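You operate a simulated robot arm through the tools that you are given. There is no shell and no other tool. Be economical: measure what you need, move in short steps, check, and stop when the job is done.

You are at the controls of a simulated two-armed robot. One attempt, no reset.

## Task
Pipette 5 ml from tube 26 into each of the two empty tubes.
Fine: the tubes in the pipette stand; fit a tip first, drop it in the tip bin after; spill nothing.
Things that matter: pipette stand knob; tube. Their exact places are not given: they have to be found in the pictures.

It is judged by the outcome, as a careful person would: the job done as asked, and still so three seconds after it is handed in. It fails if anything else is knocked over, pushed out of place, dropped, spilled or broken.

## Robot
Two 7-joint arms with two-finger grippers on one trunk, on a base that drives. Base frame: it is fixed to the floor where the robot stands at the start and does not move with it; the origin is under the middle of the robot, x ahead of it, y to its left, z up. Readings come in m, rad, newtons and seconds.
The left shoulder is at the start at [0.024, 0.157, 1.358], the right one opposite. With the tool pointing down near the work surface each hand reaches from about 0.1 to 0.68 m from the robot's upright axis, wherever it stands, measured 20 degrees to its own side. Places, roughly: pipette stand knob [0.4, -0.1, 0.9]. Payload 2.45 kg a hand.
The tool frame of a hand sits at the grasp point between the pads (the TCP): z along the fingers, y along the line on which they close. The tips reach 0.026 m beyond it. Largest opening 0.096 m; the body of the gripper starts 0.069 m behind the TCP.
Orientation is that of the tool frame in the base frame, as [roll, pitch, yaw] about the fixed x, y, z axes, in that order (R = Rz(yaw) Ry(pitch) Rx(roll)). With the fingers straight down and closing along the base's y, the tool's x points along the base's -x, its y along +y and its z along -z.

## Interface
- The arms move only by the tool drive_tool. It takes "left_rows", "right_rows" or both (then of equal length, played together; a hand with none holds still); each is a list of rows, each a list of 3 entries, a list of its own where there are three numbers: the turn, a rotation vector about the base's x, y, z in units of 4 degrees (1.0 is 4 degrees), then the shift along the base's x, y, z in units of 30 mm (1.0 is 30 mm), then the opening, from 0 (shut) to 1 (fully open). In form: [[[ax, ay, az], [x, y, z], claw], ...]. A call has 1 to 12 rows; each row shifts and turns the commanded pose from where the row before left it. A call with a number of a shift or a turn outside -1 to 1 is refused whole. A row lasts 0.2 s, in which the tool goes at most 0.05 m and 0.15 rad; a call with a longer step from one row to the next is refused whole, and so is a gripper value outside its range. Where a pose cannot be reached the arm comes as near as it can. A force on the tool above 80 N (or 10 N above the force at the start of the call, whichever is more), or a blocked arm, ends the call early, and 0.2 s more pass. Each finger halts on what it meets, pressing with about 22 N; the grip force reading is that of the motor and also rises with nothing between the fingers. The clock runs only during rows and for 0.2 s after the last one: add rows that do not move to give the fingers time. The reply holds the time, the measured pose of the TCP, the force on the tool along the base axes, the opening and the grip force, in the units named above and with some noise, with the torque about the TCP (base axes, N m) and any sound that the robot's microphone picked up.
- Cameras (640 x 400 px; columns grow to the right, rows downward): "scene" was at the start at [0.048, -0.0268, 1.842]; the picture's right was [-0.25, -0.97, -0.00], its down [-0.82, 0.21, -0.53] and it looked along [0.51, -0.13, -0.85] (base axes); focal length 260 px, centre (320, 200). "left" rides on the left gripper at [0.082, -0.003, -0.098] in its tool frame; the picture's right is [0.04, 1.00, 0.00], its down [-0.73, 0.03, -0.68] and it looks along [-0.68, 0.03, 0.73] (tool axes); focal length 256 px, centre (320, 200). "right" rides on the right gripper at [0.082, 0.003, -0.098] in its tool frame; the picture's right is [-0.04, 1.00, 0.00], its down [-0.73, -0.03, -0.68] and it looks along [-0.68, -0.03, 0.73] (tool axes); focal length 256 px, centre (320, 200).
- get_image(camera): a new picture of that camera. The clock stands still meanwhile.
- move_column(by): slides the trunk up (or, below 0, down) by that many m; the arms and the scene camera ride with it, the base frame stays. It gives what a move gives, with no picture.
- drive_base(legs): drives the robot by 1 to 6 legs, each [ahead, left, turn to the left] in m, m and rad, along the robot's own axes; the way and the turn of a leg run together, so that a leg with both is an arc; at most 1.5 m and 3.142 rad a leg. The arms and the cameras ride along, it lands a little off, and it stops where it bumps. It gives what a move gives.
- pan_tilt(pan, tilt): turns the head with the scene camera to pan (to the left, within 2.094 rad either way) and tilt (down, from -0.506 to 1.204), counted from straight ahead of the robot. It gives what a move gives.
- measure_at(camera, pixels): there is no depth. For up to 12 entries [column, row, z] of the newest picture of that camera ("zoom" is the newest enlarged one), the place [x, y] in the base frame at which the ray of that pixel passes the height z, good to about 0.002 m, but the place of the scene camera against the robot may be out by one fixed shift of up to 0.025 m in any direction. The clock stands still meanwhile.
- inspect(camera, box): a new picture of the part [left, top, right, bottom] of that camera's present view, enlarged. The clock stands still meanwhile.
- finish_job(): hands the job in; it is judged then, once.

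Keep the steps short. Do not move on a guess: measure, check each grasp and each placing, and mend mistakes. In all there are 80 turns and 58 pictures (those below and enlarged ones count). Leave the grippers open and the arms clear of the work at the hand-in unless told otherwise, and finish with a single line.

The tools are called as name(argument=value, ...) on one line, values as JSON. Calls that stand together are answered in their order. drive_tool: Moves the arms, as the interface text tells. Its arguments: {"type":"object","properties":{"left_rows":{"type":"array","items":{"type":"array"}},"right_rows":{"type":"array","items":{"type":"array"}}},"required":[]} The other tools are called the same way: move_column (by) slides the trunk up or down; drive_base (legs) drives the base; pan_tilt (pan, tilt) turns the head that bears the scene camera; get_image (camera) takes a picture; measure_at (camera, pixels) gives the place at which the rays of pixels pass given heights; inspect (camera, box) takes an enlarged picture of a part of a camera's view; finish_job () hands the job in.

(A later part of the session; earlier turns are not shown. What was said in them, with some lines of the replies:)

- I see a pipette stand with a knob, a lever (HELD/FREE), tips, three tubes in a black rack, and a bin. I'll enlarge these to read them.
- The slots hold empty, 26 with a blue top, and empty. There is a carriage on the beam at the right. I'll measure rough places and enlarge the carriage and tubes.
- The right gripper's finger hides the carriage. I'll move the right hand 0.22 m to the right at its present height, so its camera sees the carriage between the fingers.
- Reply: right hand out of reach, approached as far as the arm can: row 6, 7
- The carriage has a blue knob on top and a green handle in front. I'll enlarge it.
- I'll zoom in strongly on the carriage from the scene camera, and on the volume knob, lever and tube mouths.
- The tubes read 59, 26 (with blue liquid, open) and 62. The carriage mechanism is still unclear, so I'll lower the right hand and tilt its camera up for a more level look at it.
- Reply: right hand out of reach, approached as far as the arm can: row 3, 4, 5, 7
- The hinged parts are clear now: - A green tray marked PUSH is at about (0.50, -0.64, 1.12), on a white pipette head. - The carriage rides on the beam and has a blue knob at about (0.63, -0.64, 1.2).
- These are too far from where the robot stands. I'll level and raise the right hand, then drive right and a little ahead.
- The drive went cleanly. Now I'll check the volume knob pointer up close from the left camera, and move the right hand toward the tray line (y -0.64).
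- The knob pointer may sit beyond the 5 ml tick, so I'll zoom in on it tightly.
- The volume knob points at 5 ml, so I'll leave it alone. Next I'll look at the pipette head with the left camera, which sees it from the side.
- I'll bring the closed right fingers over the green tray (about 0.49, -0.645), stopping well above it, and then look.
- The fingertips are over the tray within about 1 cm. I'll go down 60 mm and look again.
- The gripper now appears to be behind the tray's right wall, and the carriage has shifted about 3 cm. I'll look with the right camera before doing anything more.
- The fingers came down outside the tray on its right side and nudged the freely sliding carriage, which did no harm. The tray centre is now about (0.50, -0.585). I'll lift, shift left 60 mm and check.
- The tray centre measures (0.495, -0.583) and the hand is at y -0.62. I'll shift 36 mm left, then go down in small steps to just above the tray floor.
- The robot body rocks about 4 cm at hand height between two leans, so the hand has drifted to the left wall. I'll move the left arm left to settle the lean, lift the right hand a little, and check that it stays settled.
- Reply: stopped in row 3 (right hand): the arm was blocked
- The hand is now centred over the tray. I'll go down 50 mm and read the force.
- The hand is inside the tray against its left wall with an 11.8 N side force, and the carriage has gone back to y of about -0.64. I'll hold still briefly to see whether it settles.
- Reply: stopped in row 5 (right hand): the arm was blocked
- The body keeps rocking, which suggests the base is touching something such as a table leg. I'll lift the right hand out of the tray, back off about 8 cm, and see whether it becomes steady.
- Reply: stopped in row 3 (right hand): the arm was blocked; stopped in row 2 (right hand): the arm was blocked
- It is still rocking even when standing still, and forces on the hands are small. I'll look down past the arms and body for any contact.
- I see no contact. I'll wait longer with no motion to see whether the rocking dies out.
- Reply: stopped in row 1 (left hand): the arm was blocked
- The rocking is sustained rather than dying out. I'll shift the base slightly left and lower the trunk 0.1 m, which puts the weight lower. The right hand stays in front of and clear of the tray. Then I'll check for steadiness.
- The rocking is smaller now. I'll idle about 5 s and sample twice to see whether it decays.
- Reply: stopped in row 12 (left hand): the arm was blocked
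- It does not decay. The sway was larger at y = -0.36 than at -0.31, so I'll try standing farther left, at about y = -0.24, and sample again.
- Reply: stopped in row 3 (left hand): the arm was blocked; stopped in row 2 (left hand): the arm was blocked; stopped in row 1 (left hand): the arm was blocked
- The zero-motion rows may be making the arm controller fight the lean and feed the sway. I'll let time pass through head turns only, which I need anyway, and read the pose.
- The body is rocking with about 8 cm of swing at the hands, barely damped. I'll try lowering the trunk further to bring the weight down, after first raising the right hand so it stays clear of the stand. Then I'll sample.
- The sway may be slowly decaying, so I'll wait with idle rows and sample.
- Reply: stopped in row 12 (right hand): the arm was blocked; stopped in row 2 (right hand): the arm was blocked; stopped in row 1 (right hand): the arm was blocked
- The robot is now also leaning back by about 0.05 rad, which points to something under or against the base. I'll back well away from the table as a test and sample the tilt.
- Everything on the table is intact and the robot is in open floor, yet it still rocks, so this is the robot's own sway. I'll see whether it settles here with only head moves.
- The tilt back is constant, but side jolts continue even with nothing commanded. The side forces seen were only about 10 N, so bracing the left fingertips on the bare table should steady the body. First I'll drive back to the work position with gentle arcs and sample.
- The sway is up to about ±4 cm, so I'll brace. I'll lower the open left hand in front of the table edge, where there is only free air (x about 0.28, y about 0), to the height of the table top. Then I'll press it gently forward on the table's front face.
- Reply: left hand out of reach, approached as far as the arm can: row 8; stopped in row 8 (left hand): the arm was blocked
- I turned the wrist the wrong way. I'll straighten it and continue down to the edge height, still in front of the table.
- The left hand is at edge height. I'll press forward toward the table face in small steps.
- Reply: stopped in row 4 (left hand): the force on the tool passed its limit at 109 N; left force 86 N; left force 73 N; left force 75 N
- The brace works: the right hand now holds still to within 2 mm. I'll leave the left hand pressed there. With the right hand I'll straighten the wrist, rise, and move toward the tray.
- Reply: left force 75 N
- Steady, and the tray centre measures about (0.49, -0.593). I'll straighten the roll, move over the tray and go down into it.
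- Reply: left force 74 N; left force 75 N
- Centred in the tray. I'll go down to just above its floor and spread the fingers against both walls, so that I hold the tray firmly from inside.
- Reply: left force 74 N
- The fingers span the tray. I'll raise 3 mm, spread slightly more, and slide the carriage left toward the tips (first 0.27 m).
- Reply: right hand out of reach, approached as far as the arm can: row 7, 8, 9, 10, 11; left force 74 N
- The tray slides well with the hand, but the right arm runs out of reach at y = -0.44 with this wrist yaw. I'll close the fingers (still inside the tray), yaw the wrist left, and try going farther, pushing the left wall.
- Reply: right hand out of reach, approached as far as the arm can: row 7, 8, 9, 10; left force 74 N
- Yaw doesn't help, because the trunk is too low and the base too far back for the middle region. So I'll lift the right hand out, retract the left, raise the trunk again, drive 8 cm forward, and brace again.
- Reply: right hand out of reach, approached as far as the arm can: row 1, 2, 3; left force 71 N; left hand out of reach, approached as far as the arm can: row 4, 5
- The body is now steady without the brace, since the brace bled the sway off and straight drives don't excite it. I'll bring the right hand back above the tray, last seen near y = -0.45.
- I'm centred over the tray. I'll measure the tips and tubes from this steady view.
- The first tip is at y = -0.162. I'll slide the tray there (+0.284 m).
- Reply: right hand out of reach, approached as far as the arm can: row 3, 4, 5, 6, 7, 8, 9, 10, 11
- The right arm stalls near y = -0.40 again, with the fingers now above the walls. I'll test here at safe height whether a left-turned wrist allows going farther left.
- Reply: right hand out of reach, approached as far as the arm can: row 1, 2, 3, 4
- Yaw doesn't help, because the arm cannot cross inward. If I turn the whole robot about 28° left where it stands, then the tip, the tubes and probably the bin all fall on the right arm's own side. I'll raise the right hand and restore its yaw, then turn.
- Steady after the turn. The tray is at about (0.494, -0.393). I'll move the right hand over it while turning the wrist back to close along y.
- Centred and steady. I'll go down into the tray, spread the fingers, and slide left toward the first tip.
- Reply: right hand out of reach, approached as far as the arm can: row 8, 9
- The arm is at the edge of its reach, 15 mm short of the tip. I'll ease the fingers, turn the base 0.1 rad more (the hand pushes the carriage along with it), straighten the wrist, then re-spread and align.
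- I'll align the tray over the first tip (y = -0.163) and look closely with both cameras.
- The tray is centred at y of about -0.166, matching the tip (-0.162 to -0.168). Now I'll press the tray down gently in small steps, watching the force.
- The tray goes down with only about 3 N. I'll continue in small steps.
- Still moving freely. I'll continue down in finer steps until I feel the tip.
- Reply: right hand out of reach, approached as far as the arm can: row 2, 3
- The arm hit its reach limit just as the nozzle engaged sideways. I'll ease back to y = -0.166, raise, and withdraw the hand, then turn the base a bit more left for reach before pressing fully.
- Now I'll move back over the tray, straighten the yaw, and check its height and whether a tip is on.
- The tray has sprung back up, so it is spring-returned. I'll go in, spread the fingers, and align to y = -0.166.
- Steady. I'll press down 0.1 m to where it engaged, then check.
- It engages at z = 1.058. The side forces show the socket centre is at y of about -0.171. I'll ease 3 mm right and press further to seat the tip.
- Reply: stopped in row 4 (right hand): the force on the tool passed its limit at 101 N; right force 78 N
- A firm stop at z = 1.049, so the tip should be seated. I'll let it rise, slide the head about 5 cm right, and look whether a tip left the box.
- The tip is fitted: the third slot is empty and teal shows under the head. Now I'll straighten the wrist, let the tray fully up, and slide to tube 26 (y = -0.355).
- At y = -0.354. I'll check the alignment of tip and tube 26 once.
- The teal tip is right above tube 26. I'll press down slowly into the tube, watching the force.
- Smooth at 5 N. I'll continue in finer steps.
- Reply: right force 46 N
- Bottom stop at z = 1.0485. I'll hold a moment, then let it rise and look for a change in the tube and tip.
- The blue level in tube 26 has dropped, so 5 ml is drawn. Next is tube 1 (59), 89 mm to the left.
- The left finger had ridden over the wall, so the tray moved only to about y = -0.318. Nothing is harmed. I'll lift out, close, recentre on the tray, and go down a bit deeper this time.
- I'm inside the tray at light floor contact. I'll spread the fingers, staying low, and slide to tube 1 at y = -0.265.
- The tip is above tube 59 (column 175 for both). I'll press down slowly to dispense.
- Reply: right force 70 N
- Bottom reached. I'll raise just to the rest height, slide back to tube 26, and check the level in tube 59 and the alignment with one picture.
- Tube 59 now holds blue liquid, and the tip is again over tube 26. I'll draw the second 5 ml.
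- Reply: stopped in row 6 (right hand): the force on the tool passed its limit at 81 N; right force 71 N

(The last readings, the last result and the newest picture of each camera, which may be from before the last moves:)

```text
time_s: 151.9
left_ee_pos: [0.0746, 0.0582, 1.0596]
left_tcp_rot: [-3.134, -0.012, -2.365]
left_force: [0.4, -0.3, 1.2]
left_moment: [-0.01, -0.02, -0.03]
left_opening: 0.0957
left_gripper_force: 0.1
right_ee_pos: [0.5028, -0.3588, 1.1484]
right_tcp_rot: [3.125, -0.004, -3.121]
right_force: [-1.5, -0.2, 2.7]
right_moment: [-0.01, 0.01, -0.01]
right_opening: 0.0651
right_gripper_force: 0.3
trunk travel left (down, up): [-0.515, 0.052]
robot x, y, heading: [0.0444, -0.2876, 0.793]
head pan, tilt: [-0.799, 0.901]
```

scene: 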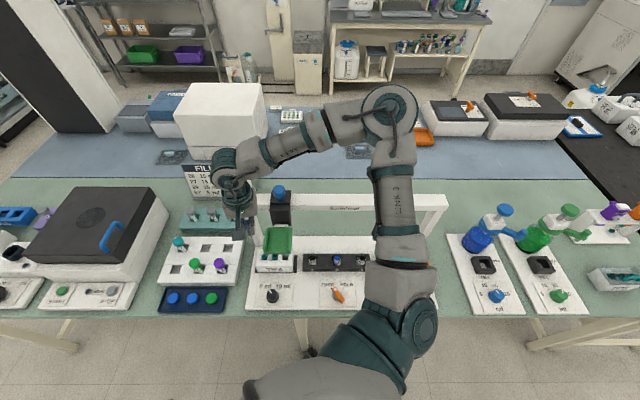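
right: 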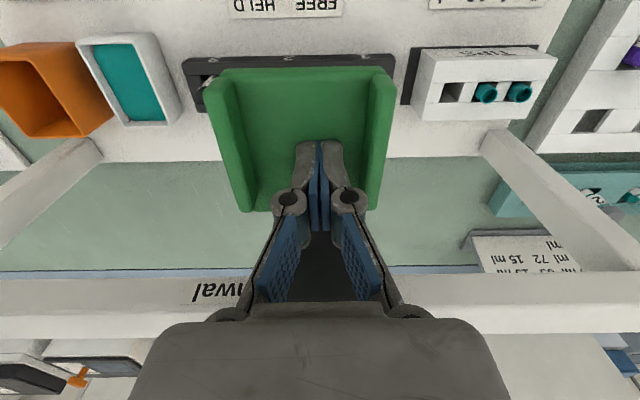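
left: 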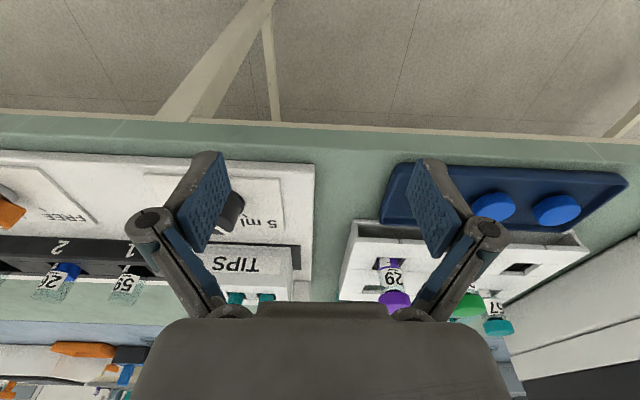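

Drawn and raised. I'll slide to tube 3 (62) at y = -0.4445, correcting x and height a little.

drive_tool(right_rows=[[[0, 0, 0], [-0.3, 0, 0.15], 0.65], [[0, 0, 0], [0, -0.4, 0], 0.65], [[0, 0, 0], [0, -0.7, 0], 0.65], [[0, 0, 0], [0, -0.8, 0], 0.65], [[0, 0, 0], [0, -0.6, 0], 0.65], [[0, 0, 0], [0, -0.35, 0], 0.65], [[0, 0, 0], [0, 0, 0], 0.65], [[0, 0, 0], [0, 0, 0], 0.65]])

```text
time_s: 153.7
left_ee_pos: [0.0732, 0.0578, 1.0599]
left_tcp_rot: [-3.136, -0.012, -2.365]
left_force: [0.2, -0.1, 0.3]
left_moment: [-0.02, 0.0, 0.0]
left_opening: 0.0962
left_gripper_force: 0.0
right_ee_pos: [0.4946, -0.447, 1.1542]
right_tcp_rot: [3.126, -0.004, -3.123]
right_force: [-1.1, -2.7, 2.2]
right_moment: [0.0, 0.08, 0.05]
right_opening: 0.0643
right_gripper_force: 0.2
trunk travel left (down, up): [-0.515, 0.052]
robot x, y, heading: [0.0449, -0.285, 0.793]
head pan, tilt: [-0.799, 0.901]
```

The hand is at -0.447, and I'll correct +2 mm. I'll press down in stages, watching for early resistance.

drive_tool(right_rows=[[[0, 0, 0], [0, 0.07, -0.4], 0.65], [[0, 0, 0], [0, 0, -0.4], 0.65], [[0, 0, 0], [0, 0, -0.4], 0.65], [[0, 0, 0], [0, 0, 0], 0.65]])

drive_tool(right_rows=[[[0, 0, 0], [0, 0, -0.4], 0.65], [[0, 0, 0], [0, 0, -0.4], 0.65], [[0, 0, 0], [0, 0, -0.4], 0.65], [[0, 0, 0], [0, 0, -0.4], 0.65], [[0, 0, 0], [0, 0, 0], 0.65]])

```text
time_s: 154.7
left_ee_pos: [0.0746, 0.0589, 1.0598]
left_tcp_rot: [-3.134, -0.013, -2.364]
left_force: [0.1, 1.1, 0.3]
left_moment: [-0.01, -0.01, 0.05]
left_opening: 0.0961
left_gripper_force: 0.1
right_ee_pos: [0.4938, -0.4431, 1.1154]
right_tcp_rot: [3.126, -0.003, -3.121]
right_force: [0.8, 0.2, 4.3]
right_moment: [0.01, 0.02, -0.04]
right_opening: 0.0657
right_gripper_force: 1.6
trunk travel left (down, up): [-0.515, 0.052]
robot x, y, heading: [0.0447, -0.2846, 0.787]
head pan, tilt: [-0.799, 0.901]
```

```text
time_s: 155.9
left_ee_pos: [0.0741, 0.0571, 1.0603]
left_tcp_rot: [-3.135, -0.012, -2.364]
left_force: [0.1, -0.3, 0.2]
left_moment: [-0.02, 0.02, 0.0]
left_opening: 0.0961
left_gripper_force: 0.1
right_ee_pos: [0.4932, -0.4433, 1.068]
right_tcp_rot: [3.127, -0.004, -3.118]
right_force: [0.7, -0.9, 6.4]
right_moment: [-0.04, 0.03, 0.03]
right_opening: 0.0615
right_gripper_force: 0.0
trunk travel left (down, up): [-0.515, 0.052]
robot x, y, heading: [0.0489, -0.2886, 0.795]
head pan, tilt: [-0.799, 0.901]
```

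The force profile is the same as in the other tubes (6.4 N at 1.068). I'll press to the bottom stop, hold, then raise.

drive_tool(right_rows=[[[0, 0, 0], [0, 0, -0.3], 0.65], [[0, 0, 0], [0, 0, -0.2], 0.65], [[0, 0, 0], [0, 0, -0.2], 0.65], [[0, 0, 0], [0, 0, -0.15], 0.65], [[0, 0, 0], [0, 0, 0], 0.65]])

drive_tool(right_rows=[[[0, 0, 0], [0, 0, 0.3], 0.65], [[0, 0, 0], [0, 0, 0.6], 0.65], [[0, 0, 0], [0, 0, 0.8], 0.65], [[0, 0, 0], [0, 0, 0.8], 0.65], [[0, 0, 0], [0, 0, 0.8], 0.65], [[0, 0, 0], [0, 0, 0.3], 0.65], [[0, 0, 0], [0, 0, 0], 0.65]])

```text
time_s: 157.3
left_ee_pos: [0.0705, 0.0527, 1.0613]
left_tcp_rot: [-3.135, -0.003, -2.368]
left_force: [-0.8, 0.8, -0.4]
left_moment: [0.0, -0.04, 0.0]
left_opening: 0.0959
left_gripper_force: 0.1
right_ee_pos: [0.4935, -0.4487, 1.048]
right_tcp_rot: [3.12, 0.016, -3.122]
right_force: [-20.3, -0.3, 83.1]
right_moment: [-1.33, -0.43, -0.13]
right_opening: 0.0685
right_gripper_force: 44.9
trunk travel left (down, up): [-0.515, 0.052]
robot x, y, heading: [0.0436, -0.2843, 0.797]
head pan, tilt: [-0.799, 0.901]
stopped in row 5 (right hand): the force on the tool passed its limit at 84 N (the readings are from after the stop); the commanded pose is now the measured one
```

```text
time_s: 158.9
left_ee_pos: [0.082, 0.052, 1.0619]
left_tcp_rot: [3.139, -0.013, -2.368]
left_force: [-0.6, -0.8, 0.4]
left_moment: [-0.01, 0.04, -0.01]
left_opening: 0.0961
left_gripper_force: 0.0
right_ee_pos: [0.5046, -0.4485, 1.1515]
right_tcp_rot: [3.123, -0.002, -3.122]
right_force: [0.1, -0.2, 1.8]
right_moment: [-0.06, 0.03, 0.03]
right_opening: 0.0609
right_gripper_force: 4.5
trunk travel left (down, up): [-0.515, 0.052]
robot x, y, heading: [0.0481, -0.2878, 0.796]
head pan, tilt: [-0.799, 0.901]
```

Dispensed in tube 62. The bin is too far around to the right at this heading, so I'll close the fingers, lift out, turn the base 0.45 rad right, and come back to the tray, which stays at y of about -0.448.

drive_tool(right_rows=[[[0, 0, 0], [-0.3, 0, 0], 0.4], [[0, 0, 0], [0, 0, 0], 0.1], [[0, 0, 0], [0, 0, 0.5], 0], [[0, 0, 0], [0, 0, 1], 0], [[0, 0, 0], [0, 0, 1], 0], [[0, 0, 0], [0, 0, 1], 0], [[0, 0, 0], [0, 0, 0.5], 0]])

drive_base(legs=[[0, 0, -0.22], [0, 0, -0.22]])

pan_tilt(pan=-0.4, tilt=0.95)

```text
time_s: 160.5
left_ee_pos: [0.0812, 0.0516, 1.0621]
left_tcp_rot: [3.138, -0.011, -2.366]
left_force: [-0.1, -0.7, 0.4]
left_moment: [0.01, -0.01, -0.02]
left_opening: 0.096
left_gripper_force: 0.1
right_ee_pos: [0.4947, -0.4501, 1.2688]
right_tcp_rot: [3.12, -0.003, -3.123]
right_force: [0.0, 0.2, 0.2]
right_moment: [-0.01, 0.0, 0.0]
right_opening: 0.0001
right_gripper_force: 22.2
trunk travel left (down, up): [-0.515, 0.052]
robot x, y, heading: [0.0411, -0.2825, 0.789]
head pan, tilt: [-0.799, 0.901]
```

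```text
time_s: 162.5
left_ee_pos: [0.224, 0.0072, 1.0588]
left_tcp_rot: [-3.14, -0.012, -2.815]
left_force: [-0.1, 0.8, 0.2]
left_moment: [-0.03, 0.03, 0.03]
left_opening: 0.0962
left_gripper_force: 0.1
right_ee_pos: [0.3795, -0.6207, 1.2675]
right_tcp_rot: [3.127, -0.001, 2.712]
right_force: [0.4, -0.6, -0.7]
right_moment: [-0.01, -0.02, -0.01]
right_opening: 0.0
right_gripper_force: 22.2
trunk travel left (down, up): [-0.515, 0.052]
robot x, y, heading: [0.0479, -0.2834, 0.347]
head pan, tilt: [-0.799, 0.901]
```

```text
time_s: 163.4
left_ee_pos: [0.2247, 0.0061, 1.0612]
left_tcp_rot: [3.138, -0.015, -2.816]
left_force: [-0.2, 1.0, -0.5]
left_moment: [-0.01, 0.03, 0.03]
left_opening: 0.0963
left_gripper_force: 0.0
right_ee_pos: [0.3772, -0.6255, 1.2675]
right_tcp_rot: [3.123, -0.003, 2.71]
right_force: [1.0, 1.7, -0.6]
right_moment: [0.01, -0.04, -0.02]
right_opening: 0.0002
right_gripper_force: 21.7
trunk travel left (down, up): [-0.515, 0.052]
robot x, y, heading: [0.0458, -0.2808, 0.342]
head pan, tilt: [-0.4, 0.949]
```

Steady. I'll move back over the tray at (0.494, -0.449) with the yaw restored.

drive_tool(right_rows=[[[0, 0, 0.9], [0.3, 0.7, 0], 0], [[0, 0, 0.9], [0.5, 0.8, 0], 0], [[0, 0, 0.9], [0.6, 0.9, 0], 0], [[0, 0, 0.9], [0.6, 0.9, 0], 0], [[0, 0, 0.9], [0.6, 0.9, 0], 0], [[0, 0, 0.9], [0.6, 0.9, 0], 0], [[0, 0, 0.9], [0.6, 0.75, 0], 0], [[0, 0, 0], [0.1, 0, 0], 0], [[0, 0, 0], [0, 0, 0], 0]])

```text
time_s: 165.4
left_ee_pos: [0.2269, 0.0028, 1.061]
left_tcp_rot: [3.137, -0.012, -2.814]
left_force: [-0.4, -0.4, -0.7]
left_moment: [0.02, -0.02, -0.03]
left_opening: 0.096
left_gripper_force: 0.0
right_ee_pos: [0.4979, -0.452, 1.2665]
right_tcp_rot: [3.117, -0.006, -3.133]
right_force: [0.6, 0.4, -0.1]
right_moment: [-0.02, 0.0, 0.01]
right_opening: 0.0
right_gripper_force: 22.1
trunk travel left (down, up): [-0.515, 0.052]
robot x, y, heading: [0.0459, -0.284, 0.339]
head pan, tilt: [-0.4, 0.949]
```

I'll go down into the tray, spread the fingers, and read the forces.

drive_tool(right_rows=[[[0, 0, 0], [0, 0, -1], 0], [[0, 0, 0], [0, 0, -1], 0], [[0, 0, 0], [-0.1, 0.1, -1], 0], [[0, 0, 0], [0, 0, -0.7], 0], [[0, 0, 0], [0, 0, 0], 0.3], [[0, 0, 0], [0, 0, 0], 0.55], [[0, 0, 0], [0, 0, 0], 0.65], [[0, 0, 0], [0, 0, 0], 0.65]])

```text
time_s: 167.2
left_ee_pos: [0.2253, 0.0051, 1.0595]
left_tcp_rot: [3.141, -0.013, -2.815]
left_force: [0.8, -0.2, -0.8]
left_moment: [-0.02, -0.02, -0.03]
left_opening: 0.0958
left_gripper_force: 0.0
right_ee_pos: [0.4937, -0.4478, 1.1575]
right_tcp_rot: [3.122, -0.004, -3.133]
right_force: [1.6, 2.1, 2.6]
right_moment: [-0.09, 0.05, 0.0]
right_opening: 0.0636
right_gripper_force: 1.2
trunk travel left (down, up): [-0.515, 0.052]
robot x, y, heading: [0.0465, -0.2839, 0.342]
head pan, tilt: [-0.4, 0.949]
5 turns are left
```

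Centred in the tray. I'll stay low and slide it to the bin at y = -0.64.

drive_tool(right_rows=[[[0, 0, 0], [0, 0, -0.13], 0.65], [[0, 0, 0], [0, -0.5, 0], 0.65], [[0, 0, 0], [0, -0.8, 0], 0.65], [[0, 0, 0], [0, -0.9, 0], 0.65], [[0, 0, 0], [0, -0.9, 0], 0.65], [[0, 0, 0], [0, -0.9, 0], 0.65], [[0, 0, 0], [0, -0.9, 0], 0.65], [[0, 0, 0], [0, -0.8, 0], 0.65], [[0, 0, 0], [0, -0.5, 0], 0.65], [[0, 0, 0], [0, -0.2, 0], 0.65], [[0, 0, 0], [0, 0, 0], 0.65]])

```text
time_s: 169.6
left_ee_pos: [0.2264, 0.0029, 1.0605]
left_tcp_rot: [3.137, -0.013, -2.816]
left_force: [-0.4, 0.8, 1.4]
left_moment: [0.0, -0.02, 0.0]
left_opening: 0.0959
left_gripper_force: 0.1
right_ee_pos: [0.4933, -0.643, 1.1521]
right_tcp_rot: [3.119, -0.005, -3.135]
right_force: [1.3, -3.0, 2.7]
right_moment: [0.03, 0.01, -0.08]
right_opening: 0.0645
right_gripper_force: 0.8
trunk travel left (down, up): [-0.515, 0.052]
robot x, y, heading: [0.0444, -0.283, 0.338]
head pan, tilt: [-0.4, 0.949]
4 turns are left
```

At the bin (y = -0.643) with the same contact force. I'll press down to release the tip, raise, and use the last picture to check the bin, tip and tubes.

drive_tool(right_rows=[[[0, 0, 0], [0, 0.05, -0.4], 0.65], [[0, 0, 0], [0, 0, -0.5], 0.65], [[0, 0, 0], [0, 0, -0.5], 0.65], [[0, 0, 0], [0, 0, -0.5], 0.65], [[0, 0, 0], [0, 0, -0.5], 0.65], [[0, 0, 0], [0, 0, -0.4], 0.65], [[0, 0, 0], [0, 0, -0.3], 0.65], [[0, 0, 0], [0, 0, -0.2], 0.65], [[0, 0, 0], [0, 0, -0.2], 0.65], [[0, 0, 0], [0, 0, -0.1], 0.65], [[0, 0, 0], [0, 0, 0], 0.65]])

drive_tool(right_rows=[[[0, 0, 0], [0, 0, 0.3], 0.65], [[0, 0, 0], [0, 0, 0.6], 0.6], [[0, 0, 0], [0, 0, 0.8], 0.5], [[0, 0, 0], [0, 0, 0.8], 0.4], [[0, 0, 0], [0, 0, 0.8], 0.2], [[0, 0, 0], [0, 0, 0.8], 0], [[0, 0, 0], [0, 0, 1], 0], [[0, 0, 0], [0, 0, 1], 0], [[0, 0, 0], [-1, 0, 0.5], 0], [[0, 0, 0], [-1, 0, 0], 0], [[0, 0, 0], [-1, 0, 0], 0], [[0, 0, 0], [-1, 0, 0], 0]])

inspect(camera="scene", box=[270, 190, 440, 290])

```text
time_s: 172.0
left_ee_pos: [0.2216, 0.0064, 1.0601]
left_tcp_rot: [3.141, -0.011, -2.815]
left_force: [0.8, -0.4, -0.7]
left_moment: [-0.02, 0.0, -0.03]
left_opening: 0.096
left_gripper_force: 0.0
right_ee_pos: [0.4938, -0.6386, 1.0515]
right_tcp_rot: [3.128, 0.012, -3.133]
right_force: [10.1, -15.5, 73.5]
right_moment: [-0.28, 0.25, -0.25]
right_opening: 0.0684
right_gripper_force: 45.3
trunk travel left (down, up): [-0.515, 0.052]
robot x, y, heading: [0.0454, -0.2853, 0.343]
head pan, tilt: [-0.4, 0.949]
```

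```text
time_s: 174.6
left_ee_pos: [0.2252, 0.0032, 1.0606]
left_tcp_rot: [3.138, -0.012, -2.816]
left_force: [0.2, -0.2, 0.6]
left_moment: [0.02, -0.02, -0.01]
left_opening: 0.096
left_gripper_force: 0.1
right_ee_pos: [0.3727, -0.6399, 1.2421]
right_tcp_rot: [3.121, -0.001, -3.133]
right_force: [-1.3, 0.7, 0.1]
right_moment: [-0.02, -0.04, -0.03]
right_opening: 0.0
right_gripper_force: 22.0
trunk travel left (down, up): [-0.515, 0.052]
robot x, y, heading: [0.043, -0.2879, 0.342]
head pan, tilt: [-0.4, 0.949]
```

```text
3.76 times, centred on (355, 240) of scene
3 turns are left
```

zoom: 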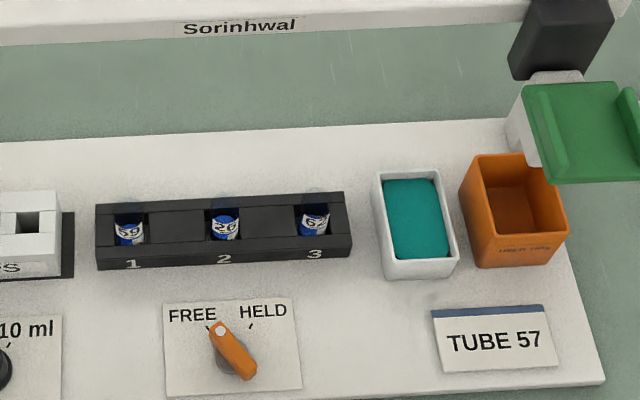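

All three tubes now hold blue liquid. No tip remains on the nozzle, where teal would show below the white head at about (530, 175), so it is in the bin. The tray has sprung back up and the stand is in order. I'll draw the right hand back and open it.

drive_tool(right_rows=[[[0, 0, 0], [-0.7, 0, 0.5], 0.3], [[0, 0, 0], [-0.7, 0, 0.5], 0.6], [[0, 0, 0], [-0.7, 0, 0.5], 1], [[0, 0, 0], [0, 0, 0], 1], [[0, 0, 0], [0, 0, 0], 1]])

```text
time_s: 175.8
left_ee_pos: [0.2261, 0.0027, 1.0591]
left_tcp_rot: [3.137, -0.014, -2.816]
left_force: [0.1, 1.1, -0.4]
left_moment: [0.0, 0.0, -0.03]
left_opening: 0.096
left_gripper_force: 0.1
right_ee_pos: [0.3105, -0.6397, 1.2865]
right_tcp_rot: [3.12, -0.005, -3.133]
right_force: [-0.4, -0.5, 0.8]
right_moment: [0.02, 0.01, -0.01]
right_opening: 0.0958
right_gripper_force: 0.0
trunk travel left (down, up): [-0.515, 0.052]
robot x, y, heading: [0.0454, -0.2825, 0.343]
head pan, tilt: [-0.4, 0.949]
2 turns are left
```

Both hands are open and clear of the work, so I'm handing in.

finish_job()

```text
The job is handed in.
```

I pipetted 5 ml from tube 26 into tubes 59 and 62, and the last picture shows blue liquid in both; no tip showed on the pipette afterwards, so it should be in the bin, though I couldn't see it there directly.
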